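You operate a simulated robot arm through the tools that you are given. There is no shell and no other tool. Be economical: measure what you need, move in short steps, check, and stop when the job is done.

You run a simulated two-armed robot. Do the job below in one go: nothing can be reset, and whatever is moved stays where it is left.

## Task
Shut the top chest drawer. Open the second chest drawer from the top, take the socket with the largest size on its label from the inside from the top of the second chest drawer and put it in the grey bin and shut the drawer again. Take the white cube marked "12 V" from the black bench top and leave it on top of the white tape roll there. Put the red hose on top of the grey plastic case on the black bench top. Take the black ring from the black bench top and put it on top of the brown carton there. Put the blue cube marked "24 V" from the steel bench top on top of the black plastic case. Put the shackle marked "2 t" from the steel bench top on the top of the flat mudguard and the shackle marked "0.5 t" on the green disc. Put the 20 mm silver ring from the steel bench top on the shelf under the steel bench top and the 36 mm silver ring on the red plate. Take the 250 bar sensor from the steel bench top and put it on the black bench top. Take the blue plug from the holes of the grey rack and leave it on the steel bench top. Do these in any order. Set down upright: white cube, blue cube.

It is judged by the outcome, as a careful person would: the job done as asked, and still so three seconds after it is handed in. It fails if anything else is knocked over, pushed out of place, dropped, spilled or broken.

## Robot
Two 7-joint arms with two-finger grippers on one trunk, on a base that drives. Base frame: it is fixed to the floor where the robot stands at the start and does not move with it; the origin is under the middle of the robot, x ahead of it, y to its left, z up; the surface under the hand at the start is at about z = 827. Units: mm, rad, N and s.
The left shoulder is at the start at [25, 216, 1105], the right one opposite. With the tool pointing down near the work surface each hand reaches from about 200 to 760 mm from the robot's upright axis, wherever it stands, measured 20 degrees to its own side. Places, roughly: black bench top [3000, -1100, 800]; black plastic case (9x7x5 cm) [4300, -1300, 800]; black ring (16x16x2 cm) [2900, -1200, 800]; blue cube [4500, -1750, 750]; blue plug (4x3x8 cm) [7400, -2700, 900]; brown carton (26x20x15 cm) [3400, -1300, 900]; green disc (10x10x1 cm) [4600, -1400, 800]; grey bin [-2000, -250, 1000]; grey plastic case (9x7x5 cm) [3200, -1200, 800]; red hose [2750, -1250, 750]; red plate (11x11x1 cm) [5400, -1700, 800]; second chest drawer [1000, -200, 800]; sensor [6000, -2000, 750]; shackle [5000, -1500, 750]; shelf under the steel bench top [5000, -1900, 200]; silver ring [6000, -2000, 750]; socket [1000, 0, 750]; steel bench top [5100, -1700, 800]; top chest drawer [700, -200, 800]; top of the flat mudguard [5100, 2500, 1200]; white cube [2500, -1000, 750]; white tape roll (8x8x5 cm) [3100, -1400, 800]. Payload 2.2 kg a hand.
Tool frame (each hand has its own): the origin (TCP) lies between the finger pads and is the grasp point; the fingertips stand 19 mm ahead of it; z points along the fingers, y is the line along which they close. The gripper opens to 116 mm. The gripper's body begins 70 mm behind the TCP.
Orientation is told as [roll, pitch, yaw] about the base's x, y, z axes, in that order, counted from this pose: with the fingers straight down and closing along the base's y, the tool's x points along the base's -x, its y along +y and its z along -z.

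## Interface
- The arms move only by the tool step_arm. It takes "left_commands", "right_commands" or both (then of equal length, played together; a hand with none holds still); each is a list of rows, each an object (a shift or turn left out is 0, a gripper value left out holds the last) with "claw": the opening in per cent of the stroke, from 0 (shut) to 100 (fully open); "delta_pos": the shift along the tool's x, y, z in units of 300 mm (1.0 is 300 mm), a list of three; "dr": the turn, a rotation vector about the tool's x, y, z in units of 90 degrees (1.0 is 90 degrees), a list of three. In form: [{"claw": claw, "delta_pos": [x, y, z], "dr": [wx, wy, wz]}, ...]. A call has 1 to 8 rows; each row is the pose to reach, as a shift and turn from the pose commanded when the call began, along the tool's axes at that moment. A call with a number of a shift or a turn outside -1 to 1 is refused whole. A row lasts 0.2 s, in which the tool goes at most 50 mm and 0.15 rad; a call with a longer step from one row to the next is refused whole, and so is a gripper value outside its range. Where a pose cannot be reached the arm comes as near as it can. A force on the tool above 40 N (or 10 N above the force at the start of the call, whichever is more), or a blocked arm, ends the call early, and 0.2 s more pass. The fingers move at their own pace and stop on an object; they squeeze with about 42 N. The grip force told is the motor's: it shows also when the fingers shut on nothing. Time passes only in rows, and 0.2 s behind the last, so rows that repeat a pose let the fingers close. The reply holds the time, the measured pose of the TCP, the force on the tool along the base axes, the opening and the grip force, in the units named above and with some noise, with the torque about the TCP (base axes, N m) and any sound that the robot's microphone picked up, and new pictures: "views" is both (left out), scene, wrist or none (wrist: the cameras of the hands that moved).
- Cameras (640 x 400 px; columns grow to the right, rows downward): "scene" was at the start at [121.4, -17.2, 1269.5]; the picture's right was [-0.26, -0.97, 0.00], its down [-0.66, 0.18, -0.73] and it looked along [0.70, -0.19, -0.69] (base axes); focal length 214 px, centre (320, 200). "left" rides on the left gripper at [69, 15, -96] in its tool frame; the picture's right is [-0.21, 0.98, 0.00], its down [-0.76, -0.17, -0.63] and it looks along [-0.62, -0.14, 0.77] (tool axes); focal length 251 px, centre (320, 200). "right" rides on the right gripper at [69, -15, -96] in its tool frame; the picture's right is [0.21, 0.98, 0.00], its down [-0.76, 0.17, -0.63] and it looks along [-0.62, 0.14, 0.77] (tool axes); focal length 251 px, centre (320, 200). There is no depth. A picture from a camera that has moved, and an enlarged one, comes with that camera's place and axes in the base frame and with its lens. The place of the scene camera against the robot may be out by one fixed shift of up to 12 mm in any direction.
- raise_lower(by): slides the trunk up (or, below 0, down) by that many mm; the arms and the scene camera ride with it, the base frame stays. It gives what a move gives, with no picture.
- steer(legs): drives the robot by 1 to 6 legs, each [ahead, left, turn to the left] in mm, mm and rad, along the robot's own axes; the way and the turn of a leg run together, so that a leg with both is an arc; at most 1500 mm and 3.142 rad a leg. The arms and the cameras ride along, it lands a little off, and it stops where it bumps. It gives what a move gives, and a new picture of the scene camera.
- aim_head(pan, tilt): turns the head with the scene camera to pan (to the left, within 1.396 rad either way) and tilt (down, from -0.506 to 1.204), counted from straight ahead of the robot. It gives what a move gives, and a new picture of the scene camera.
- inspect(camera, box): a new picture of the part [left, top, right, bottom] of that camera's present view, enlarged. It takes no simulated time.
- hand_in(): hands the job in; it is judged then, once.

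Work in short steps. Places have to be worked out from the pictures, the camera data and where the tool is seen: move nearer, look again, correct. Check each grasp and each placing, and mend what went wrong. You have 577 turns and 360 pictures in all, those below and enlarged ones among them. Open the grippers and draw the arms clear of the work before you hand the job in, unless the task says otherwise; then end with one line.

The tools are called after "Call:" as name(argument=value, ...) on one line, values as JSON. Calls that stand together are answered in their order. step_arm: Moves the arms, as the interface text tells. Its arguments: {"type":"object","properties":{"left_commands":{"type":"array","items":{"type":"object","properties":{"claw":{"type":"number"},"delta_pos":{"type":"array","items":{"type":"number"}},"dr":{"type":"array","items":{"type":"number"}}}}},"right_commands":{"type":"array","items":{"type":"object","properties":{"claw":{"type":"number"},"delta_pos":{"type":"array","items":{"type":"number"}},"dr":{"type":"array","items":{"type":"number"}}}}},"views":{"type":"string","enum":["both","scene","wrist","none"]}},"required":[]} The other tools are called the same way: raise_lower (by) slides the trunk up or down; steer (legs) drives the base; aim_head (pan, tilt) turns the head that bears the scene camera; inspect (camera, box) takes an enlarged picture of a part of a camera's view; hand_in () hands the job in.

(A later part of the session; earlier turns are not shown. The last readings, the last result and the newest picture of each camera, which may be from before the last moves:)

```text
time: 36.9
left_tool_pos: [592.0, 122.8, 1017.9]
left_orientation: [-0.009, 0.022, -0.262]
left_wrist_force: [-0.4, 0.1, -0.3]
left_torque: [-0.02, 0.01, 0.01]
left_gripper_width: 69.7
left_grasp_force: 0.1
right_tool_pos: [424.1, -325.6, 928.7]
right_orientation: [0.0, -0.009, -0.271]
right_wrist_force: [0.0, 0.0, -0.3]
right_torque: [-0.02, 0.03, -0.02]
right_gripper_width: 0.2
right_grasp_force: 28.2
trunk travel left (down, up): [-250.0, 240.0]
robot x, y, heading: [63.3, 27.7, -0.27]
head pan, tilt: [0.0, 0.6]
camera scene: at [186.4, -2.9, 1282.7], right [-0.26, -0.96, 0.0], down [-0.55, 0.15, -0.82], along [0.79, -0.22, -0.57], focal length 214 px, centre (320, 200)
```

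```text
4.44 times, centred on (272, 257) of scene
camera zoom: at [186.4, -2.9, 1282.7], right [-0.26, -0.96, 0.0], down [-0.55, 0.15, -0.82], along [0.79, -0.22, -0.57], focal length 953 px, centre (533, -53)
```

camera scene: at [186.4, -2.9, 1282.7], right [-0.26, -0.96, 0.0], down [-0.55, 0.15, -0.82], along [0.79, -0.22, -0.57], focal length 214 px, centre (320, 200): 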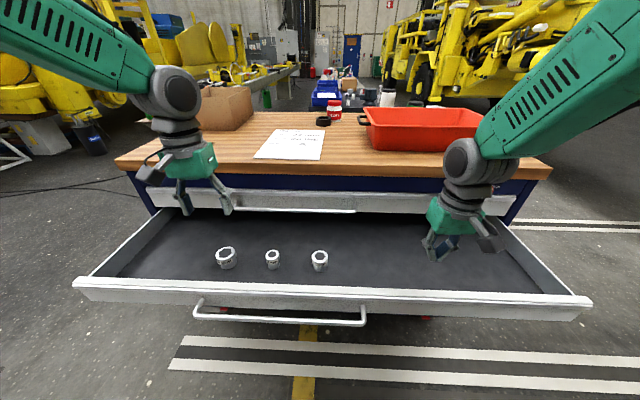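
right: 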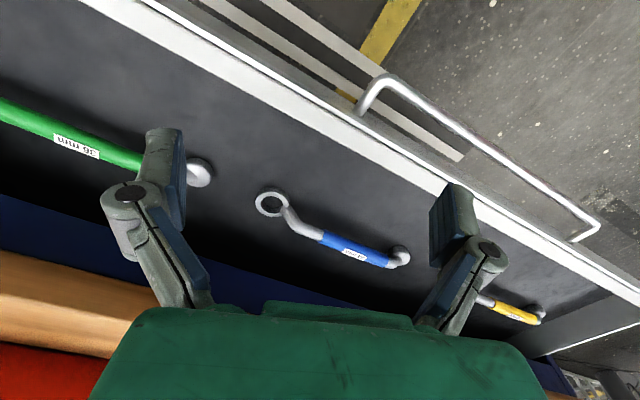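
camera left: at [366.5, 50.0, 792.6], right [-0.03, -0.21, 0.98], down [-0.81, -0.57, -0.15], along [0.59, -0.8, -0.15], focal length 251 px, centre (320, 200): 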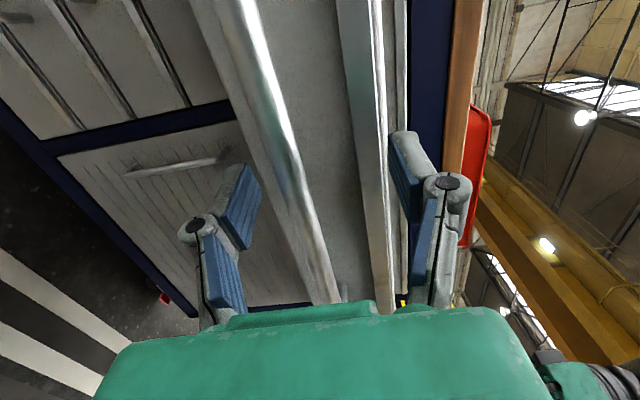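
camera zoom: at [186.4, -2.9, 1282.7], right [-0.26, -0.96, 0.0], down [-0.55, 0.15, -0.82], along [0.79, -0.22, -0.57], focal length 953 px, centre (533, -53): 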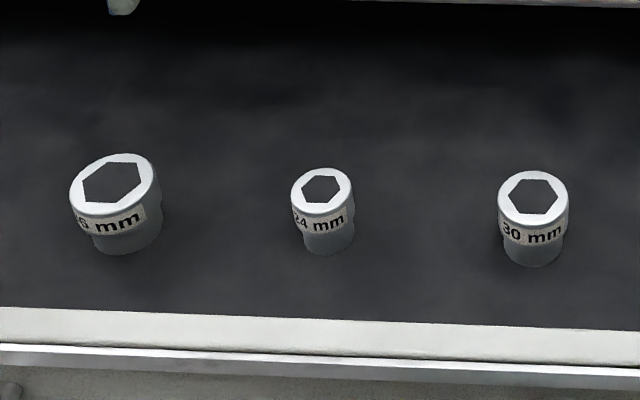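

It's "36 mm"; triangulated at about (670, 149), top z≈803, drawer floor ≈757. I move above it with the gripper open.

Call:
step_arm(left_commands=[{"claw": 75, "delta_pos": [-0.115, 0.075, 0]}, {"delta_pos": [-0.229, 0.151, 0]}, {"delta_pos": [-0.229, 0.151, 0.15]}, {"delta_pos": [-0.229, 0.151, 0.3]}, {"delta_pos": [-0.229, 0.151, 0.45]}, {"delta_pos": [-0.229, 0.151, 0.53]}, {"delta_pos": [-0.229, 0.151, 0.53]}], views="wrist")

```text
time: 38.5
left_tool_pos: [663.0, 148.3, 858.4]
left_orientation: [-0.011, 0.019, -0.261]
left_wrist_force: [-0.2, -2.0, 0.5]
left_torque: [0.0, -0.02, 0.04]
left_gripper_width: 86.7
left_grasp_force: 0.0
right_tool_pos: [420.0, -325.1, 929.9]
right_orientation: [0.001, -0.01, -0.273]
right_wrist_force: [0.4, -0.1, 0.1]
right_torque: [-0.01, 0.01, -0.02]
right_gripper_width: 0.2
right_grasp_force: 29.0
trunk travel left (down, up): [-250.0, 240.0]
robot x, y, heading: [60.9, 23.4, -0.269]
head pan, tilt: [0.0, 0.6]
camera left: at [603.1, 181.1, 956.9], right [0.46, 0.89, -0.01], down [0.7, -0.35, 0.62], along [0.55, -0.29, -0.78], focal length 251 px, centre (320, 200)
```

left: 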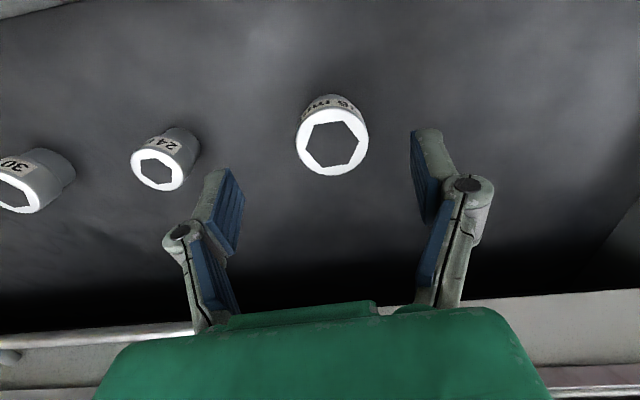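

The label reads "36 mm"; a small correction and down to grasp height, then close.

Call:
step_arm(left_commands=[{"delta_pos": [-0.023, 0.024, 0.06]}, {"delta_pos": [-0.023, 0.024, 0.14]}, {"delta_pos": [-0.023, 0.024, 0.235]}, {"delta_pos": [-0.023, 0.024, 0.235]}, {"claw": 0, "delta_pos": [-0.023, 0.024, 0.235]}, {"claw": 0, "delta_pos": [-0.023, 0.024, 0.235]}, {"claw": 0, "delta_pos": [-0.023, 0.024, 0.235]}], views="wrist")

```text
time: 40.1
left_tool_pos: [670.8, 152.7, 786.6]
left_orientation: [-0.01, 0.019, -0.262]
left_wrist_force: [-0.2, -0.4, -0.8]
left_torque: [0.01, -0.01, -0.01]
left_gripper_width: 52.7
left_grasp_force: 42.6
right_tool_pos: [421.5, -325.1, 930.7]
right_orientation: [-0.001, -0.01, -0.272]
right_wrist_force: [0.4, -0.3, 0.1]
right_torque: [-0.01, -0.03, -0.01]
right_gripper_width: 0.0
right_grasp_force: 28.6
trunk travel left (down, up): [-250.0, 240.0]
robot x, y, heading: [59.5, 25.9, -0.269]
head pan, tilt: [0.0, 0.6]
camera left: at [611.0, 185.5, 885.5], right [0.46, 0.89, -0.01], down [0.7, -0.35, 0.62], along [0.54, -0.29, -0.79], focal length 251 px, centre (320, 200)
```

left: 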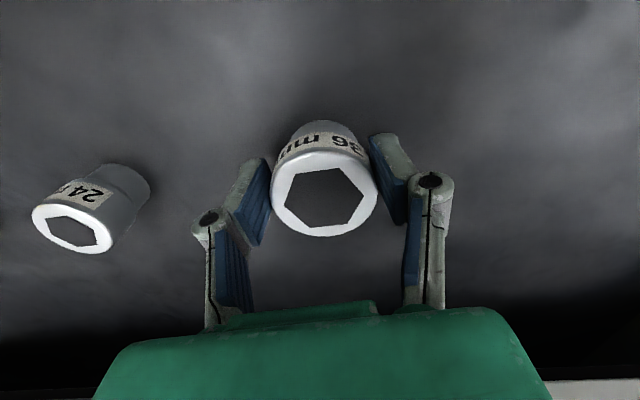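

The 36 mm socket is gripped (52.7 mm). I lift it and tilt the right hand forward for pushing the drawer shut.

Call:
step_arm(left_commands=[{"delta_pos": [0, 0, -0.15]}, {"delta_pos": [0, 0, -0.3]}, {"delta_pos": [0, 0, -0.45]}, {"delta_pos": [0, 0, -0.6]}, {"delta_pos": [0, 0, -0.75]}, {"delta_pos": [0.1, 0, -0.85]}, {"delta_pos": [0.2, 0, -0.9]}], right_commands=[{"dr": [0, -0.095, 0]}, {"dr": [0, -0.19, 0]}, {"dr": [0, -0.285, 0]}, {"dr": [0, -0.38, 0]}, {"dr": [0, -0.475, 0]}, {"dr": [0, -0.57, 0]}, {"dr": [0, -0.665, 0]}], views="none")

Call:
steer(legs=[[-230, 0, 0]])

```text
time: 41.7
left_tool_pos: [618.0, 170.1, 1058.9]
left_orientation: [-0.01, 0.019, -0.261]
left_wrist_force: [0.3, -0.4, 0.5]
left_torque: [-0.03, 0.0, 0.03]
left_gripper_width: 0.1
left_grasp_force: 28.5
right_tool_pos: [444.3, -328.0, 921.5]
right_orientation: [-0.002, -1.057, -0.267]
right_wrist_force: [0.3, 0.1, 0.2]
right_torque: [-0.01, 0.03, -0.04]
right_gripper_width: 0.1
right_grasp_force: 28.2
right hand out of reach, approached as far as the arm can: row 6, 7
trunk travel left (down, up): [-250.0, 240.0]
robot x, y, heading: [63.1, 26.3, -0.265]
head pan, tilt: [0.0, 0.6]
```

```text
time: 43.5
left_tool_pos: [395.4, 231.8, 1059.8]
left_orientation: [-0.01, 0.019, -0.26]
left_wrist_force: [0.7, 0.3, 0.1]
left_torque: [0.04, -0.01, -0.01]
left_gripper_width: 0.1
left_grasp_force: 28.7
right_tool_pos: [224.2, -266.4, 922.8]
right_orientation: [-0.003, -1.056, -0.268]
right_wrist_force: [0.1, -0.6, -0.9]
right_torque: [0.02, 0.0, 0.01]
right_gripper_width: 0.0
right_grasp_force: 28.7
trunk travel left (down, up): [-250.0, 240.0]
robot x, y, heading: [-161.6, 87.0, -0.268]
head pan, tilt: [0.0, 0.6]
camera scene: at [-36.1, 57.9, 1282.7], right [-0.26, -0.97, 0.0], down [-0.55, 0.15, -0.82], along [0.79, -0.22, -0.57], focal length 214 px, centre (320, 200)
```

scene: 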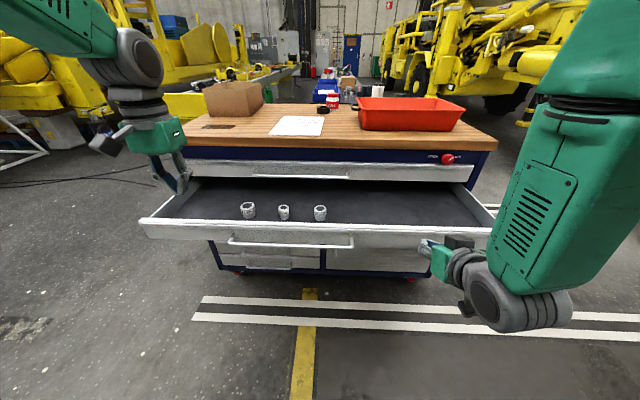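

The socket slipped out during the lift; it stands upright in the drawer still. I drive back and look at it.

Call:
steer(legs=[[230, 0, 0]])

Call:
step_arm(left_commands=[{"claw": 80, "delta_pos": [-0.15, 0, 0]}, {"delta_pos": [-0.17, 0, 0.15]}, {"delta_pos": [-0.17, 0, 0.3]}, {"delta_pos": [-0.17, 0, 0.45]}, {"delta_pos": [-0.17, 0, 0.6]}, {"delta_pos": [-0.17, 0, 0.66]}, {"delta_pos": [-0.17, 0, 0.66]}], views="wrist")

```text
time: 45.2
left_tool_pos: [618.7, 171.7, 1061.1]
left_orientation: [-0.011, 0.018, -0.258]
left_wrist_force: [0.1, -0.3, -0.3]
left_torque: [-0.02, 0.04, 0.0]
left_gripper_width: 0.0
left_grasp_force: 28.0
right_tool_pos: [445.1, -327.4, 924.5]
right_orientation: [0.0, -1.057, -0.268]
right_wrist_force: [1.0, 0.2, -0.9]
right_torque: [0.01, -0.01, 0.01]
right_gripper_width: 0.0
right_grasp_force: 28.5
trunk travel left (down, up): [-250.0, 240.0]
robot x, y, heading: [60.3, 28.7, -0.262]
head pan, tilt: [0.0, 0.6]
camera scene: at [188.7, -2.8, 1282.8], right [-0.26, -0.97, 0.0], down [-0.55, 0.15, -0.82], along [0.79, -0.21, -0.57], focal length 214 px, centre (320, 200)
```

scene: 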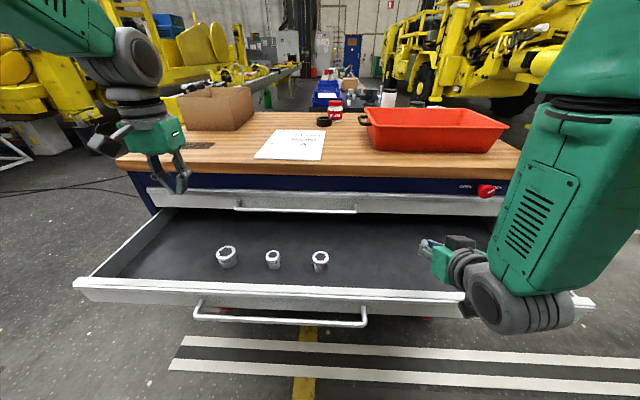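

```text
time: 46.8
left_tool_pos: [661.9, 156.6, 861.3]
left_orientation: [-0.011, 0.014, -0.26]
left_wrist_force: [-0.9, 0.4, -0.1]
left_torque: [-0.01, 0.02, 0.0]
left_gripper_width: 92.6
left_grasp_force: 0.0
right_tool_pos: [443.7, -325.7, 925.6]
right_orientation: [-0.001, -1.061, -0.266]
right_wrist_force: [-0.1, -0.1, -1.2]
right_torque: [0.02, -0.02, -0.03]
right_gripper_width: 0.0
right_grasp_force: 28.4
trunk travel left (down, up): [-250.0, 240.0]
robot x, y, heading: [66.2, 27.9, -0.264]
head pan, tilt: [0.0, 0.6]
camera left: at [600.8, 190.5, 960.1], right [0.46, 0.89, -0.01], down [0.7, -0.35, 0.62], along [0.55, -0.29, -0.78], focal length 251 px, centre (320, 200)
```

left: 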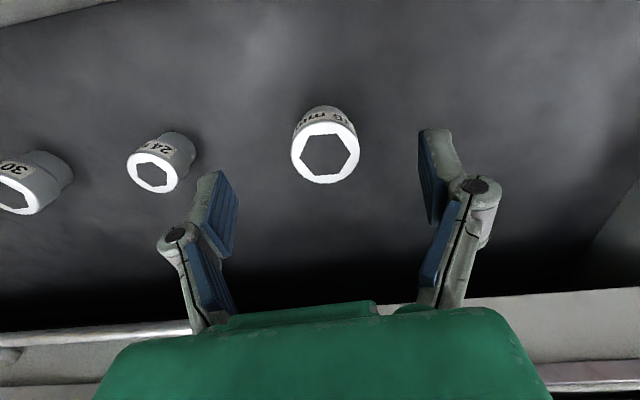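

I go a bit deeper this time (TCP z≈778), close, and lift slowly in small steps.

Call:
step_arm(left_commands=[{"delta_pos": [-0.04, 0.006, 0.12]}, {"delta_pos": [-0.04, 0.006, 0.22]}, {"delta_pos": [-0.04, 0.006, 0.275]}, {"delta_pos": [-0.04, 0.006, 0.275]}, {"claw": 0, "delta_pos": [-0.04, 0.006, 0.275]}, {"claw": 0, "delta_pos": [-0.04, 0.006, 0.275]}, {"claw": 0, "delta_pos": [-0.04, 0.006, 0.275]}, {"claw": 0, "delta_pos": [-0.04, 0.006, 0.275]}], views="wrist")

Call:
step_arm(left_commands=[{"claw": 0, "delta_pos": [0, 0, -0.03]}, {"claw": 0, "delta_pos": [0, 0, -0.06]}, {"claw": 0, "delta_pos": [0, 0, -0.1]}, {"claw": 0, "delta_pos": [0, 0, -0.15]}, {"claw": 0, "delta_pos": [0, 0, -0.2]}], views="wrist")

```text
time: 48.6
left_tool_pos: [672.3, 156.6, 779.8]
left_orientation: [-0.009, 0.015, -0.259]
left_wrist_force: [-0.6, 0.1, 0.0]
left_torque: [-0.03, 0.05, 0.03]
left_gripper_width: 51.9
left_grasp_force: 41.3
right_tool_pos: [444.7, -326.1, 925.0]
right_orientation: [-0.004, -1.058, -0.267]
right_wrist_force: [-0.5, 0.8, 0.0]
right_torque: [0.02, 0.01, 0.03]
right_gripper_width: 0.0
right_grasp_force: 28.0
trunk travel left (down, up): [-250.0, 240.0]
robot x, y, heading: [60.8, 22.7, -0.266]
head pan, tilt: [0.0, 0.6]
camera left: at [610.9, 188.7, 878.1], right [0.46, 0.89, -0.01], down [0.7, -0.35, 0.62], along [0.55, -0.29, -0.78], focal length 251 px, centre (320, 200)
```

left: 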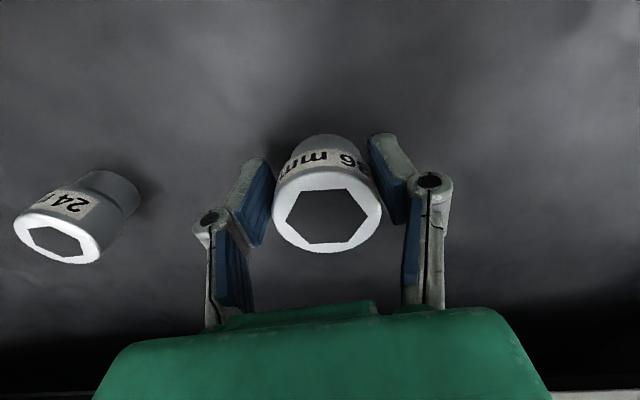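

```text
time: 49.8
left_tool_pos: [672.7, 155.4, 841.2]
left_orientation: [-0.01, 0.016, -0.259]
left_wrist_force: [0.3, -0.1, -1.4]
left_torque: [-0.01, 0.01, 0.01]
left_gripper_width: 51.6
left_grasp_force: 41.8
right_tool_pos: [444.3, -324.9, 925.3]
right_orientation: [-0.001, -1.061, -0.265]
right_wrist_force: [-0.5, -0.3, 0.0]
right_torque: [0.01, 0.01, -0.04]
right_gripper_width: 0.1
right_grasp_force: 28.9
trunk travel left (down, up): [-250.0, 240.0]
robot x, y, heading: [61.6, 26.8, -0.266]
head pan, tilt: [0.0, 0.6]
camera left: at [612.2, 189.3, 938.9], right [0.46, 0.89, -0.01], down [0.7, -0.35, 0.62], along [0.55, -0.29, -0.78], focal length 251 px, centre (320, 200)
```

left: 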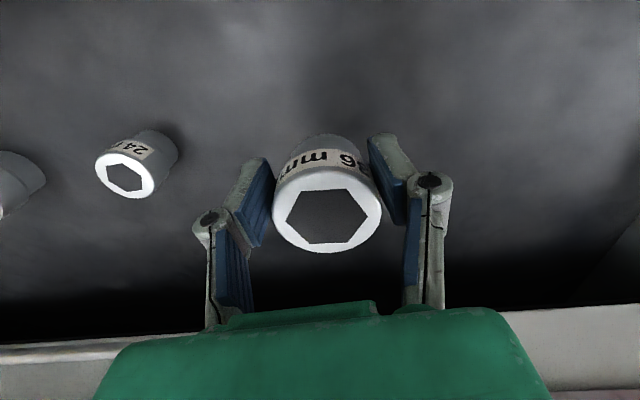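

It holds. I continue the lift at moderate speed.

Call:
step_arm(left_commands=[{"claw": 0, "delta_pos": [0, 0, -0.08]}, {"claw": 0, "delta_pos": [0, 0, -0.18]}, {"claw": 0, "delta_pos": [0, 0, -0.28]}, {"claw": 0, "delta_pos": [0, 0, -0.38]}, {"claw": 0, "delta_pos": [0, 0, -0.48]}, {"claw": 0, "delta_pos": [0, 0, -0.58]}, {"claw": 0, "delta_pos": [0, 0, -0.65]}, {"claw": 0, "delta_pos": [0, 0, -0.7]}], views="none")

Call:
steer(legs=[[-230, 0, 0]])

```text
time: 51.6
left_tool_pos: [677.5, 158.5, 1051.5]
left_orientation: [-0.009, 0.013, -0.257]
left_wrist_force: [0.8, -0.2, -2.0]
left_torque: [0.01, 0.03, 0.01]
left_gripper_width: 51.6
left_grasp_force: 41.9
right_tool_pos: [444.6, -325.8, 925.5]
right_orientation: [-0.001, -1.063, -0.268]
right_wrist_force: [-0.3, -0.6, 0.2]
right_torque: [-0.02, 0.04, -0.02]
right_gripper_width: 0.0
right_grasp_force: 28.7
trunk travel left (down, up): [-250.0, 240.0]
robot x, y, heading: [60.3, 26.5, -0.263]
head pan, tilt: [0.0, 0.6]
```

```text
time: 53.3
left_tool_pos: [456.2, 217.0, 1049.8]
left_orientation: [-0.009, 0.013, -0.259]
left_wrist_force: [0.2, 0.8, -2.4]
left_torque: [0.0, 0.01, 0.01]
left_gripper_width: 51.6
left_grasp_force: 42.2
right_tool_pos: [223.1, -265.7, 925.7]
right_orientation: [-0.004, -1.061, -0.268]
right_wrist_force: [0.7, 0.9, 0.4]
right_torque: [0.02, -0.02, 0.02]
right_gripper_width: 0.1
right_grasp_force: 28.6
trunk travel left (down, up): [-250.0, 240.0]
robot x, y, heading: [-157.9, 88.7, -0.266]
head pan, tilt: [0.0, 0.6]
camera scene: at [-30.9, 56.8, 1282.7], right [-0.26, -0.97, 0.0], down [-0.55, 0.15, -0.82], along [0.79, -0.22, -0.57], focal length 214 px, centre (320, 200)
```

scene: 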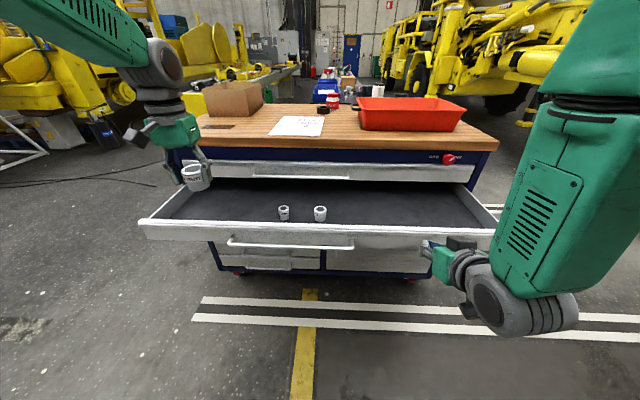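

Held securely. Now I lower the tilted right hand before the drawer front and push gently.

Call:
step_arm(right_commands=[{"delta_pos": [0.12, 0, 0.068]}, {"delta_pos": [0.24, 0, 0.136]}, {"delta_pos": [0.3625, 0, 0.204]}, {"delta_pos": [0.299, 0, 0.317]}, {"delta_pos": [0.235, 0, 0.43]}, {"delta_pos": [0.1715, 0, 0.543]}, {"delta_pos": [0.1323, 0, 0.613]}, {"delta_pos": [0.093, 0, 0.682]}], views="scene")

```text
time: 55.1
left_tool_pos: [454.1, 217.8, 1052.8]
left_orientation: [-0.011, 0.013, -0.261]
left_wrist_force: [0.3, 0.2, -2.3]
left_torque: [-0.02, 0.03, 0.01]
left_gripper_width: 51.4
left_grasp_force: 41.6
right_tool_pos: [380.6, -310.1, 804.0]
right_orientation: [-0.002, -1.063, -0.267]
right_wrist_force: [-0.6, 0.6, -0.1]
right_torque: [0.0, 0.0, 0.03]
right_gripper_width: 0.0
right_grasp_force: 28.2
trunk travel left (down, up): [-250.0, 240.0]
robot x, y, heading: [-157.1, 83.5, -0.27]
head pan, tilt: [0.0, 0.6]
camera scene: at [-30.1, 55.9, 1282.6], right [-0.26, -0.97, 0.0], down [-0.55, 0.15, -0.82], along [0.79, -0.22, -0.57], focal length 214 px, centre (320, 200)
```

scene: 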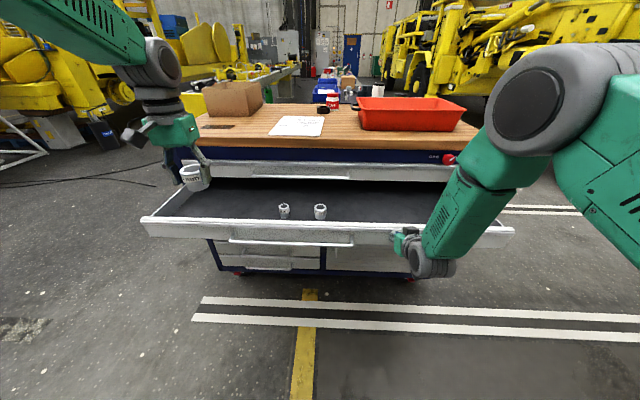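

The tips are right at the drawer front. I push gently.

Call:
step_arm(right_commands=[{"delta_pos": [-0.033, 0, 0.058]}, {"delta_pos": [-0.065, 0, 0.116]}, {"delta_pos": [-0.098, 0, 0.174]}, {"delta_pos": [-0.131, 0, 0.232]}, {"delta_pos": [-0.163, 0, 0.29]}, {"delta_pos": [-0.196, 0, 0.348]}, {"delta_pos": [-0.229, 0, 0.406]}, {"delta_pos": [-0.261, 0, 0.464]}], views="none")

Call:
step_arm(right_commands=[{"delta_pos": [-0.033, 0, 0.058]}, {"delta_pos": [-0.065, 0, 0.116]}, {"delta_pos": [-0.098, 0, 0.174]}, {"delta_pos": [-0.131, 0, 0.232]}, {"delta_pos": [-0.163, 0, 0.29]}, {"delta_pos": [-0.196, 0, 0.348]}, {"delta_pos": [-0.229, 0, 0.406]}, {"delta_pos": [-0.261, 0, 0.464]}], views="scene")

```text
time: 56.9
left_tool_pos: [455.0, 216.5, 1051.6]
left_orientation: [-0.007, 0.013, -0.258]
left_wrist_force: [0.3, 0.0, -3.1]
left_torque: [0.01, 0.02, 0.0]
left_gripper_width: 51.4
left_grasp_force: 42.3
right_tool_pos: [535.5, -353.5, 803.3]
right_orientation: [0.0, -1.064, -0.267]
right_wrist_force: [0.7, 0.0, -0.7]
right_torque: [-0.03, 0.0, 0.0]
right_gripper_width: 0.0
right_grasp_force: 28.5
trunk travel left (down, up): [-250.0, 240.0]
robot x, y, heading: [-156.3, 85.0, -0.266]
head pan, tilt: [0.0, 0.6]
```

```text
time: 58.7
left_tool_pos: [453.5, 218.1, 1052.4]
left_orientation: [-0.01, 0.013, -0.26]
left_wrist_force: [0.0, 0.5, -2.1]
left_torque: [0.02, 0.0, -0.02]
left_gripper_width: 51.5
left_grasp_force: 41.9
right_tool_pos: [629.8, -384.7, 810.2]
right_orientation: [0.001, -1.062, -0.27]
right_wrist_force: [-0.2, 0.6, -0.8]
right_torque: [0.01, -0.04, -0.02]
right_gripper_width: 0.0
right_grasp_force: 28.1
right hand out of reach, approached as far as the arm can: row 5, 6, 7, 8
trunk travel left (down, up): [-250.0, 240.0]
robot x, y, heading: [-155.3, 85.9, -0.265]
head pan, tilt: [0.0, 0.6]
camera scene: at [-29.4, 55.8, 1282.5], right [-0.26, -0.97, 0.0], down [-0.55, 0.15, -0.82], along [0.79, -0.22, -0.57], focal length 214 px, centre (320, 200)
```

scene: 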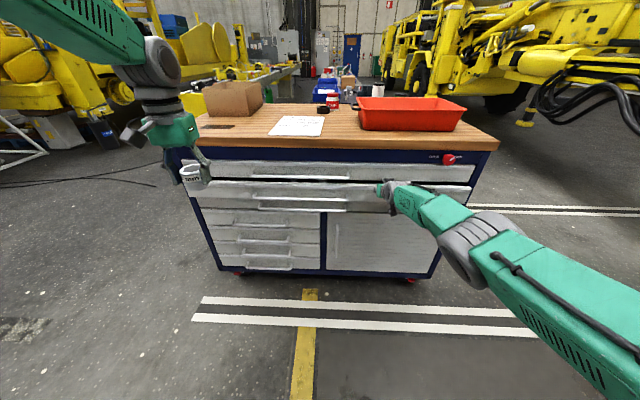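

Nearly shut, at the reach limit. I draw back 60 mm, drive 130 mm ahead, and push home.

Call:
step_arm(right_commands=[{"delta_pos": [0.08, 0, -0.14]}, {"delta_pos": [0.16, 0, -0.28]}, {"delta_pos": [0.245, 0, -0.42]}], views="none")

Call:
steer(legs=[[130, 0, 0]])

Call:
step_arm(right_commands=[{"delta_pos": [-0.033, 0, 0.058]}, {"delta_pos": [-0.065, 0, 0.116]}, {"delta_pos": [-0.098, 0, 0.174]}, {"delta_pos": [-0.131, 0, 0.232]}, {"delta_pos": [-0.163, 0, 0.29]}, {"delta_pos": [-0.196, 0, 0.348]}, {"delta_pos": [-0.229, 0, 0.406]}, {"delta_pos": [-0.261, 0, 0.464]}], views="scene")

```text
time: 59.5
left_tool_pos: [454.3, 217.1, 1051.4]
left_orientation: [-0.008, 0.013, -0.262]
left_wrist_force: [-0.2, -1.0, -2.1]
left_torque: [0.03, 0.03, 0.0]
left_gripper_width: 51.5
left_grasp_force: 42.5
right_tool_pos: [630.4, -383.8, 810.2]
right_orientation: [-0.001, -1.063, -0.268]
right_wrist_force: [0.0, -0.3, -0.1]
right_torque: [0.02, -0.03, 0.0]
right_gripper_width: 0.0
right_grasp_force: 28.3
right hand out of reach, approached as far as the arm can: row 1, 2, 3
trunk travel left (down, up): [-250.0, 240.0]
robot x, y, heading: [-154.4, 86.5, -0.266]
head pan, tilt: [0.0, 0.6]
```

```text
time: 60.5
left_tool_pos: [492.8, 203.8, 1055.3]
left_orientation: [-0.008, 0.007, -0.262]
left_wrist_force: [-0.4, 0.0, -1.8]
left_torque: [0.01, 0.01, -0.01]
left_gripper_width: 51.6
left_grasp_force: 41.3
right_tool_pos: [668.9, -395.7, 816.0]
right_orientation: [0.004, -1.056, -0.274]
right_wrist_force: [-37.3, 12.5, 14.7]
right_torque: [-0.06, -0.2, -0.14]
right_gripper_width: 6.2
right_grasp_force: 28.9
trunk travel left (down, up): [-250.0, 240.0]
robot x, y, heading: [-107.7, 72.4, -0.264]
head pan, tilt: [0.0, 0.6]
stopped in leg 1: the force on the tool passed its limit at 216 N (the readings are from after the stop); the commanded pose is now the measured one
camera scene: at [8.5, 44.3, 1283.7], right [-0.26, -0.96, 0.0], down [-0.54, 0.15, -0.83], along [0.8, -0.22, -0.56], focal length 214 px, centre (320, 200)
```

scene: 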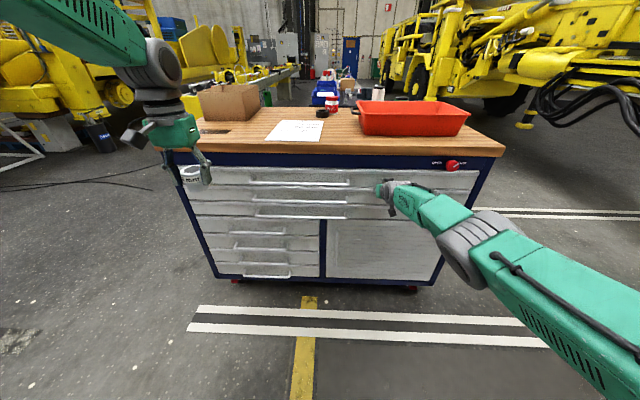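

```text
time: 61.5
left_tool_pos: [494.9, 205.8, 1054.4]
left_orientation: [-0.012, 0.007, -0.263]
left_wrist_force: [0.3, -0.3, -1.9]
left_torque: [-0.01, 0.04, 0.03]
left_gripper_width: 51.3
left_grasp_force: 42.5
right_tool_pos: [668.7, -395.7, 815.2]
right_orientation: [0.007, -1.05, -0.265]
right_wrist_force: [-37.9, 11.8, 14.0]
right_torque: [-0.14, -0.18, -0.21]
right_gripper_width: 6.1
right_grasp_force: 28.4
right hand out of reach, approached as far as the arm can: row 1, 2, 3, 4, 5
trunk travel left (down, up): [-250.0, 240.0]
robot x, y, heading: [-107.7, 74.5, -0.264]
head pan, tilt: [0.0, 0.6]
stopped in row 5 (right hand): the force on the tool passed its limit at 72 N (the readings are from after the stop); the commanded pose is now the measured one
camera scene: at [9.6, 47.6, 1283.5], right [-0.26, -0.96, 0.0], down [-0.54, 0.15, -0.83], along [0.8, -0.22, -0.56], focal length 214 px, centre (320, 200)
```

scene: 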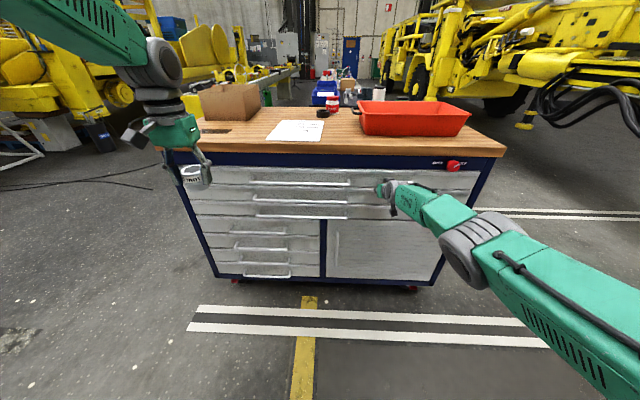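

The second drawer is pressed shut. I back off and fold the right arm back.

Call:
steer(legs=[[-350, 0, 0]])

Call:
step_arm(right_commands=[{"delta_pos": [0.075, 0, -0.12]}, {"delta_pos": [0.15, 0, -0.24]}, {"delta_pos": [0.22, 0, -0.37]}, {"delta_pos": [0.15, 0, -0.5]}, {"delta_pos": [0.08, 0, -0.63]}, {"delta_pos": [0.0, 0, -0.75]}], views="none")

```text
time: 63.8
left_tool_pos: [157.1, 296.5, 1052.8]
left_orientation: [-0.009, 0.01, -0.26]
left_wrist_force: [0.1, -0.1, -2.1]
left_torque: [-0.01, -0.01, -0.03]
left_gripper_width: 51.4
left_grasp_force: 42.2
right_tool_pos: [338.8, -304.2, 810.2]
right_orientation: [0.011, -1.047, -0.264]
right_wrist_force: [1.1, -0.6, 0.3]
right_torque: [0.01, 0.04, -0.02]
right_gripper_width: 0.0
right_grasp_force: 28.6
trunk travel left (down, up): [-250.0, 240.0]
robot x, y, heading: [-450.1, 164.1, -0.264]
head pan, tilt: [0.0, 0.6]
camera scene: at [-321.1, 134.5, 1282.5], right [-0.26, -0.97, 0.0], down [-0.55, 0.15, -0.82], along [0.79, -0.21, -0.57], focal length 214 px, centre (320, 200)
```

scene: 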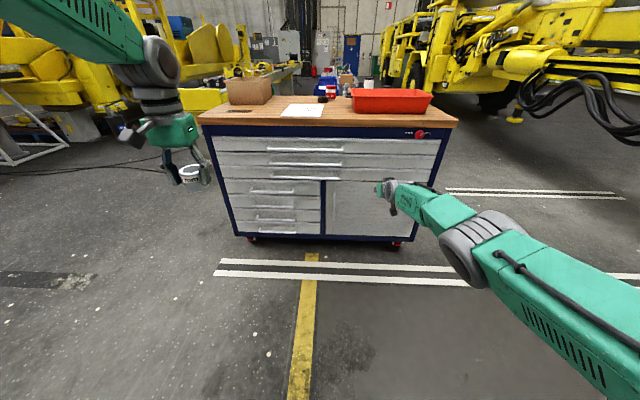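

```text
time: 65.2
left_tool_pos: [152.5, 297.9, 1055.0]
left_orientation: [-0.009, 0.006, -0.259]
left_wrist_force: [-0.7, 0.0, -2.1]
left_torque: [-0.02, 0.03, 0.0]
left_gripper_width: 51.3
left_grasp_force: 41.6
right_tool_pos: [339.1, -302.6, 813.3]
right_orientation: [0.011, -1.048, -0.262]
right_wrist_force: [-0.7, -0.1, -0.2]
right_torque: [0.04, 0.01, 0.02]
right_gripper_width: 0.0
right_grasp_force: 28.7
right hand out of reach, approached as far as the arm can: row 1, 2, 3, 4, 5, 6
trunk travel left (down, up): [-250.0, 240.0]
robot x, y, heading: [-446.9, 163.9, -0.265]
head pan, tilt: [0.0, 0.6]
```

The right arm is stuck near a limit; I try turning the hand back down while drawing it back.

Call:
step_arm(right_commands=[{"delta_pos": [0.05, 0, -0.1], "dr": [0, 0.09, 0]}, {"delta_pos": [0.1, 0, -0.2], "dr": [0, 0.18, 0]}, {"delta_pos": [0.15, 0, -0.3], "dr": [0, 0.27, 0]}, {"delta_pos": [0.2, 0, -0.4], "dr": [0, 0.36, 0]}, {"delta_pos": [0.2, 0, -0.5], "dr": [0, 0.45, 0]}, {"delta_pos": [0.2, 0, -0.6], "dr": [0, 0.54, 0]}, {"delta_pos": [0.2, 0, -0.7], "dr": [0, 0.63, 0]}], views="scene")

```text
time: 66.8
left_tool_pos: [153.5, 298.4, 1055.2]
left_orientation: [-0.009, 0.005, -0.258]
left_wrist_force: [-0.5, 0.5, -2.4]
left_torque: [-0.01, 0.03, 0.03]
left_gripper_width: 51.6
left_grasp_force: 41.9
right_tool_pos: [132.5, -250.2, 870.1]
right_orientation: [0.003, -0.058, -0.254]
right_wrist_force: [-0.6, 0.1, -0.4]
right_torque: [-0.01, -0.04, -0.04]
right_gripper_width: 0.0
right_grasp_force: 27.9
trunk travel left (down, up): [-250.0, 240.0]
robot x, y, heading: [-444.2, 167.1, -0.268]
head pan, tilt: [0.0, 0.6]
camera scene: at [-321.5, 134.9, 1282.6], right [-0.26, -0.97, 0.0], down [-0.55, 0.15, -0.82], along [0.79, -0.21, -0.57], focal length 214 px, centre (320, 200)
```

scene: 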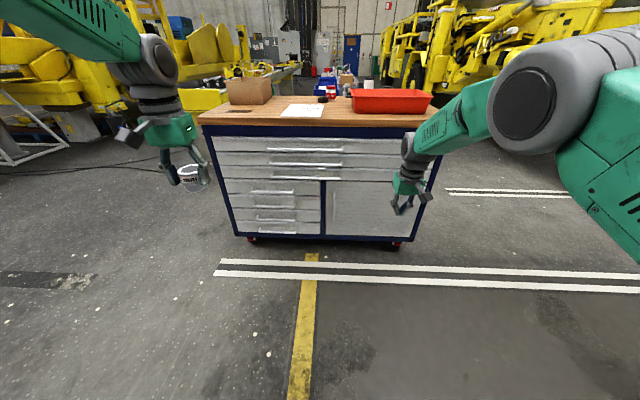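

Freed. I tuck the right hand in and raise it, then turn about to seek the grey bin.

Call:
step_arm(right_commands=[{"delta_pos": [0.12, 0, -0.08]}, {"delta_pos": [0.24, 0, -0.16]}, {"delta_pos": [0.36, 0, -0.24]}, {"delta_pos": [0.48, 0, -0.32]}, {"delta_pos": [0.6, 0, -0.4]}], views="none")

Call:
steer(legs=[[0, 0, -2.6]])

```text
time: 68.0
left_tool_pos: [152.4, 299.2, 1057.3]
left_orientation: [-0.009, 0.004, -0.258]
left_wrist_force: [0.3, 0.3, -1.9]
left_torque: [-0.02, 0.0, 0.05]
left_gripper_width: 51.3
left_grasp_force: 42.3
right_tool_pos: [-48.4, -204.2, 980.7]
right_orientation: [0.004, -0.062, -0.254]
right_wrist_force: [0.3, -0.5, -0.5]
right_torque: [0.0, -0.06, 0.01]
right_gripper_width: 0.1
right_grasp_force: 28.2
trunk travel left (down, up): [-250.0, 240.0]
robot x, y, heading: [-447.4, 165.2, -0.264]
head pan, tilt: [0.0, 0.6]
```

```text
time: 74.6
left_tool_pos: [-899.3, -255.5, 1054.8]
left_orientation: [-0.009, 0.006, -2.87]
left_wrist_force: [0.2, 0.6, -2.5]
left_torque: [0.02, -0.05, 0.01]
left_gripper_width: 51.0
left_grasp_force: 42.2
right_tool_pos: [-980.2, 281.3, 979.9]
right_orientation: [0.005, -0.059, -2.866]
right_wrist_force: [-0.1, 0.0, 0.4]
right_torque: [-0.02, 0.02, 0.0]
right_gripper_width: 0.0
right_grasp_force: 28.3
trunk travel left (down, up): [-250.0, 240.0]
robot x, y, heading: [-449.3, 163.2, -2.877]
head pan, tilt: [0.0, 0.6]
camera scene: at [-577.4, 133.4, 1282.7], right [-0.26, 0.96, 0.0], down [0.55, 0.15, -0.82], along [-0.79, -0.22, -0.57], focal length 214 px, centre (320, 200)
```

scene: 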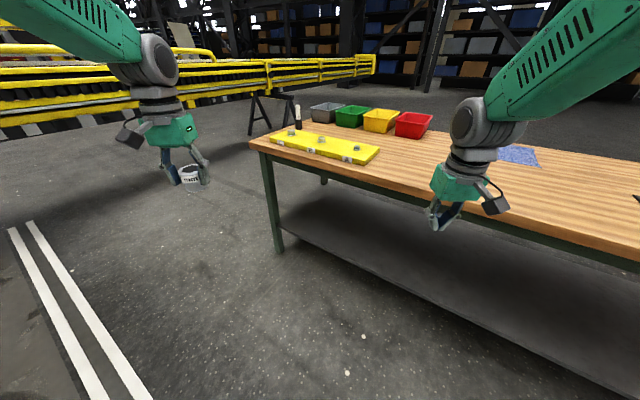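

A bench with grey, green, yellow and red bins is ahead. The grey bin is at about (-2085, -225), at the far-left end of the bench; I look left to check the way around the end.

Call:
aim_head(pan=0.7, tilt=0.4)

```text
time: 75.7
left_tool_pos: [-896.7, -254.1, 1056.9]
left_orientation: [-0.008, 0.005, -2.869]
left_wrist_force: [0.6, 0.3, -2.0]
left_torque: [0.0, 0.0, -0.02]
left_gripper_width: 50.9
left_grasp_force: 41.9
right_tool_pos: [-978.0, 282.4, 980.8]
right_orientation: [0.005, -0.062, -2.866]
right_wrist_force: [-0.4, 0.2, -0.1]
right_torque: [0.01, -0.02, 0.01]
right_gripper_width: 0.0
right_grasp_force: 28.2
trunk travel left (down, up): [-250.0, 240.0]
robot x, y, heading: [-451.3, 169.4, -2.872]
head pan, tilt: [0.7, 0.4]
camera scene: at [-545.0, 80.3, 1300.9], right [-0.82, 0.57, 0.0], down [0.23, 0.32, -0.92], along [-0.52, -0.76, -0.39], focal length 214 px, centre (320, 200)
```

scene: 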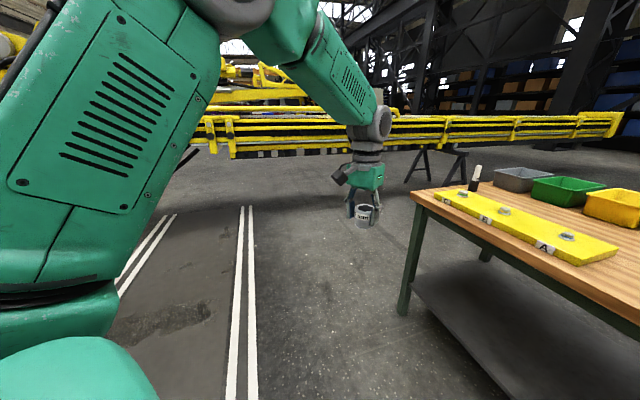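

The floor around the bench's left end is free. I drive around it in legs and turn to face the bench's end.

Call:
steer(legs=[[300, 900, 0], [1185, 162, 0], [0, 0, -2.2]])

Call:
aim_head(pan=0, tilt=0.6)

```text
time: 91.5
left_tool_pos: [-1670.1, -645.5, 1057.3]
left_orientation: [-0.009, 0.003, 1.205]
left_wrist_force: [0.3, -0.1, -1.4]
left_torque: [-0.01, 0.03, -0.01]
left_gripper_width: 49.4
left_grasp_force: 41.8
right_tool_pos: [-1190.9, -899.3, 980.6]
right_orientation: [0.005, -0.062, 1.206]
right_wrist_force: [0.5, 0.4, 0.8]
right_torque: [-0.01, 0.0, -0.01]
right_gripper_width: 0.0
right_grasp_force: 28.0
trunk travel left (down, up): [-250.0, 240.0]
robot x, y, heading: [-1601.1, -1255.6, 1.198]
head pan, tilt: [0.7, 0.4]
camera scene: at [-1616.5, -1122.6, 1300.9], right [0.95, 0.32, 0.0], down [0.13, -0.37, -0.92], along [-0.3, 0.87, -0.39], focal length 214 px, centre (320, 200)
```

scene: 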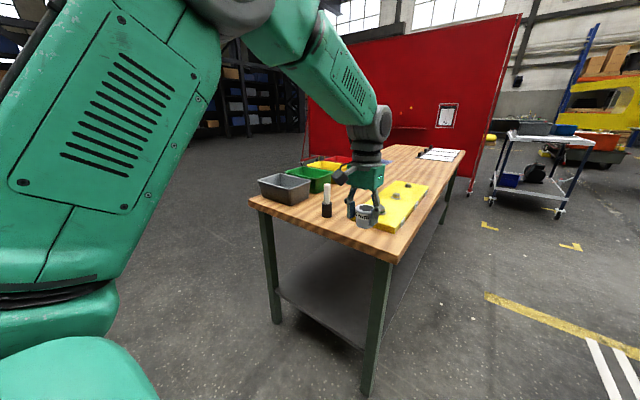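

```text
time: 92.6
left_tool_pos: [-1671.5, -649.3, 1058.5]
left_orientation: [-0.009, 0.0, 1.205]
left_wrist_force: [0.6, 0.0, -2.3]
left_torque: [-0.08, 0.01, 0.03]
left_gripper_width: 49.7
left_grasp_force: 42.1
right_tool_pos: [-1191.8, -902.2, 982.7]
right_orientation: [0.006, -0.065, 1.209]
right_wrist_force: [0.0, 0.4, 0.4]
right_torque: [0.01, -0.01, -0.02]
right_gripper_width: 0.0
right_grasp_force: 28.6
trunk travel left (down, up): [-250.0, 240.0]
robot x, y, heading: [-1598.1, -1255.3, 1.201]
head pan, tilt: [0.0, 0.6]
camera scene: at [-1554.5, -1127.8, 1282.7], right [0.93, -0.36, 0.0], down [-0.2, -0.53, -0.82], along [0.3, 0.77, -0.57], focal length 214 px, centre (320, 200)
```

scene: 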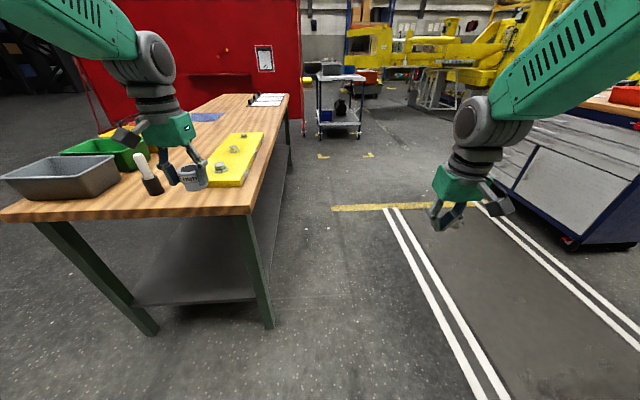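

The bin's rim is near (-2120, -225, 953). I drive so the left hand comes above it.

Call:
steer(legs=[[0, 571, 0], [225, 0, 0]])

Call:
inspect(camera="left", box=[0, 0, 640, 400])

```text
time: 97.2
left_tool_pos: [-2122.8, -229.8, 1058.1]
left_orientation: [-0.006, 0.0, 1.204]
left_wrist_force: [1.0, 0.3, -2.5]
left_torque: [-0.02, 0.08, 0.02]
left_gripper_width: 49.2
left_grasp_force: 42.8
right_tool_pos: [-1644.1, -482.3, 981.6]
right_orientation: [0.008, -0.068, 1.208]
right_wrist_force: [-0.4, -0.9, 0.6]
right_torque: [0.0, 0.01, 0.01]
right_gripper_width: 0.0
right_grasp_force: 29.0
trunk travel left (down, up): [-250.0, 240.0]
robot x, y, heading: [-2052.1, -838.3, 1.202]
head pan, tilt: [0.0, 0.6]
camera scene: at [-2008.8, -708.4, 1282.7], right [0.93, -0.36, 0.0], down [-0.21, -0.53, -0.82], along [0.3, 0.77, -0.57], focal length 214 px, centre (320, 200)
```

scene: 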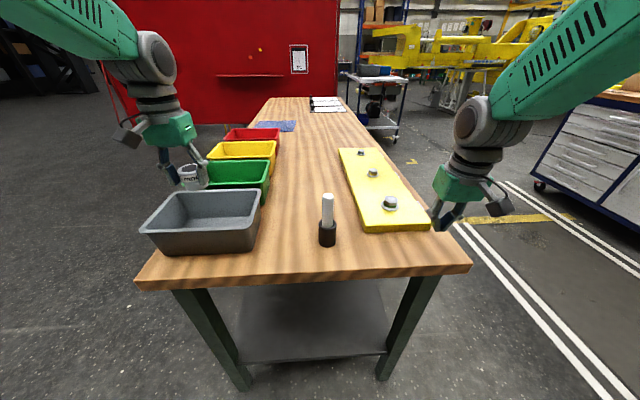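

```text
1.00 times, centred on (320, 200) of left (not enlarged: the box is as wide or as high as the picture)
camera zoom: at [-2162.6, -288.1, 1155.6], right [-0.83, 0.55, -0.01], down [0.42, 0.65, 0.63], along [0.35, 0.53, -0.77], focal length 251 px, centre (320, 200)
```

zoom: 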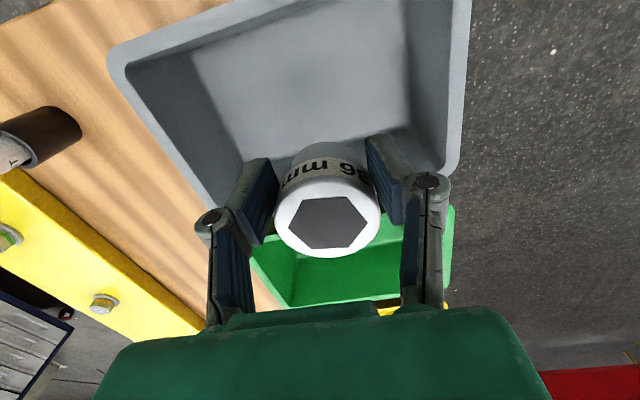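

The hand is right over the grey bin's middle. I lower the socket to the bin floor, release and rise.

Call:
step_arm(left_commands=[{"claw": 0, "delta_pos": [0, 0, 0.12]}, {"claw": 0, "delta_pos": [0, 0, 0.24]}, {"claw": 0, "delta_pos": [0, 0, 0.36]}, {"claw": 0, "delta_pos": [0, 0, 0.45]}, {"claw": 0, "delta_pos": [0, 0, 0.5]}, {"claw": 0, "delta_pos": [0, 0, 0.53]}, {"claw": 0, "delta_pos": [0, 0, 0.53]}], views="wrist")

```text
time: 98.4
left_tool_pos: [-2121.9, -229.2, 921.3]
left_orientation: [-0.004, -0.023, 1.205]
left_wrist_force: [-2.2, -6.5, 20.5]
left_torque: [-0.34, 0.11, -0.01]
left_gripper_width: 48.6
left_grasp_force: 42.3
right_tool_pos: [-1645.2, -488.5, 984.3]
right_orientation: [0.009, -0.072, 1.208]
right_wrist_force: [0.5, 0.5, -0.4]
right_torque: [-0.04, 0.03, 0.02]
right_gripper_width: 0.2
right_grasp_force: 28.6
trunk travel left (down, up): [-250.0, 240.0]
robot x, y, heading: [-2051.1, -835.7, 1.201]
head pan, tilt: [0.0, 0.6]
stopped in row 6 (left hand): the force on the tool passed its limit at 52 N (the readings are from after the stop); the commanded pose is now the measured one
camera left: at [-2161.2, -291.8, 1016.5], right [-0.84, 0.55, 0.0], down [0.42, 0.64, 0.65], along [0.36, 0.54, -0.76], focal length 251 px, centre (320, 200)
```

left: 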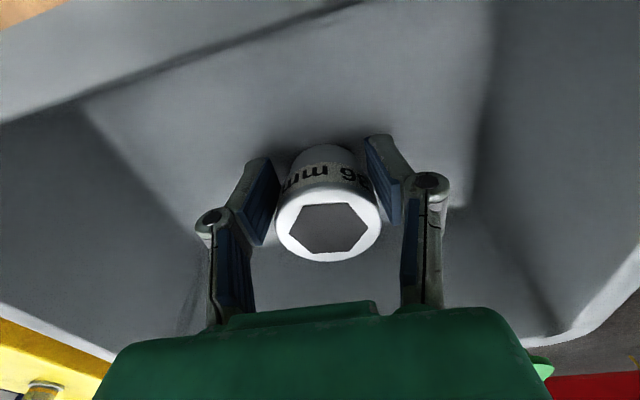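

It touched the bin floor. I release and rise.

Call:
step_arm(left_commands=[{"claw": 0, "delta_pos": [0, 0, -0.005]}, {"claw": 70, "delta_pos": [0, 0, -0.005]}, {"claw": 70, "delta_pos": [0, 0, -0.005]}, {"delta_pos": [0, 0, -0.1]}, {"delta_pos": [0, 0, -0.25]}, {"delta_pos": [0, 0, -0.4]}, {"delta_pos": [0, 0, -0.55]}], views="wrist")

```text
time: 100.0
left_tool_pos: [-2124.3, -234.1, 1084.9]
left_orientation: [-0.006, -0.019, 1.207]
left_wrist_force: [-0.1, -0.4, 0.3]
left_torque: [0.03, -0.01, 0.03]
left_gripper_width: 81.3
left_grasp_force: 0.0
right_tool_pos: [-1645.1, -489.1, 984.3]
right_orientation: [0.007, -0.072, 1.208]
right_wrist_force: [0.0, 0.0, -0.5]
right_torque: [0.02, 0.01, 0.0]
right_gripper_width: 0.3
right_grasp_force: 28.3
trunk travel left (down, up): [-250.0, 240.0]
robot x, y, heading: [-2048.8, -836.2, 1.202]
head pan, tilt: [0.0, 0.6]
camera left: at [-2163.8, -294.9, 1180.4], right [-0.84, 0.55, 0.0], down [0.42, 0.64, 0.65], along [0.36, 0.54, -0.76], focal length 251 px, centre (320, 200)
```

left: 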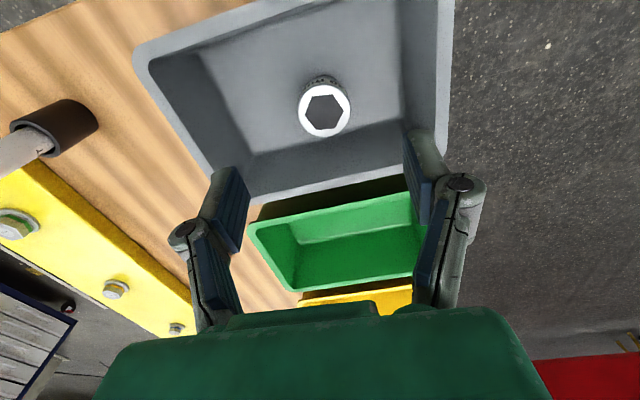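

The 36 mm socket lies in the grey bin. I back off, turn to heading 0 and look ahead toward the other benches.

Call:
steer(legs=[[-450, 0, 0], [0, 0, -1.2], [1300, 0, 0]])

Call:
aim_head(pan=0, tilt=0.3)

```text
time: 111.9
left_tool_pos: [-374.9, -962.7, 1083.2]
left_orientation: [-0.006, -0.017, 0.007]
left_wrist_force: [0.4, -0.3, 0.2]
left_torque: [0.05, 0.06, -0.01]
left_gripper_width: 81.2
left_grasp_force: 0.1
right_tool_pos: [-438.8, -1501.4, 985.6]
right_orientation: [0.006, -0.07, 0.008]
right_wrist_force: [-0.3, 0.2, 0.1]
right_torque: [0.0, 0.0, 0.0]
right_gripper_width: 0.0
right_grasp_force: 28.4
trunk travel left (down, up): [-250.0, 240.0]
robot x, y, heading: [-911.4, -1249.9, 0.004]
head pan, tilt: [0.0, 0.6]
camera scene: at [-781.2, -1244.7, 1282.7], right [0.0, -1.0, 0.0], down [-0.57, 0.0, -0.82], along [0.82, 0.0, -0.57], focal length 214 px, centre (320, 200)
```

scene: 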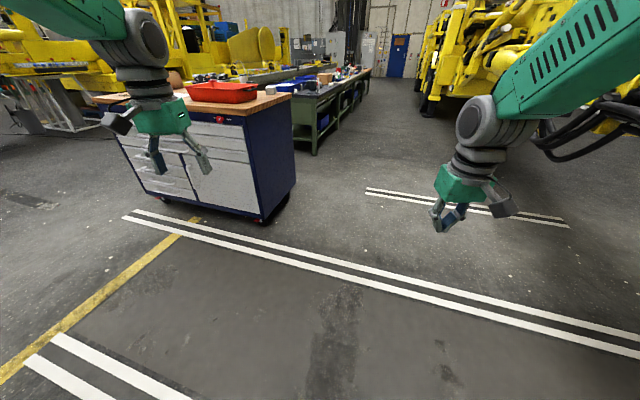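

```text
time: 112.7
left_tool_pos: [-379.2, -964.1, 1085.4]
left_orientation: [-0.005, -0.021, 0.007]
left_wrist_force: [-0.2, 0.2, 0.8]
left_torque: [0.01, 0.0, 0.0]
left_gripper_width: 81.2
left_grasp_force: 0.0
right_tool_pos: [-442.0, -1501.4, 986.2]
right_orientation: [0.005, -0.076, 0.01]
right_wrist_force: [0.7, 0.0, -0.1]
right_torque: [0.01, 0.01, -0.04]
right_gripper_width: 0.0
right_grasp_force: 28.1
trunk travel left (down, up): [-250.0, 240.0]
robot x, y, heading: [-910.1, -1249.9, 0.005]
head pan, tilt: [0.0, 0.3]
camera scene: at [-776.6, -1244.6, 1310.2], right [0.0, -1.0, 0.0], down [-0.3, 0.0, -0.95], along [0.95, 0.0, -0.3], focal length 214 px, centre (320, 200)
```

scene: 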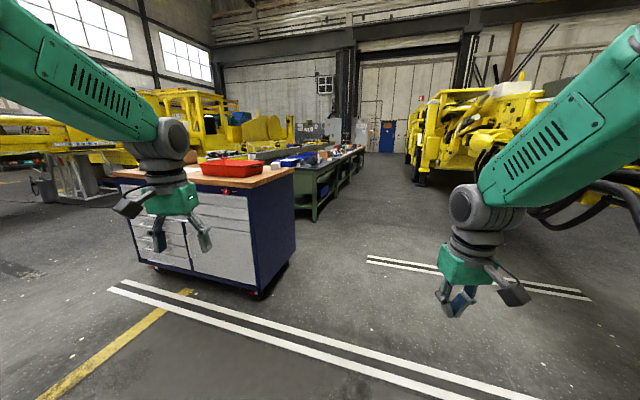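

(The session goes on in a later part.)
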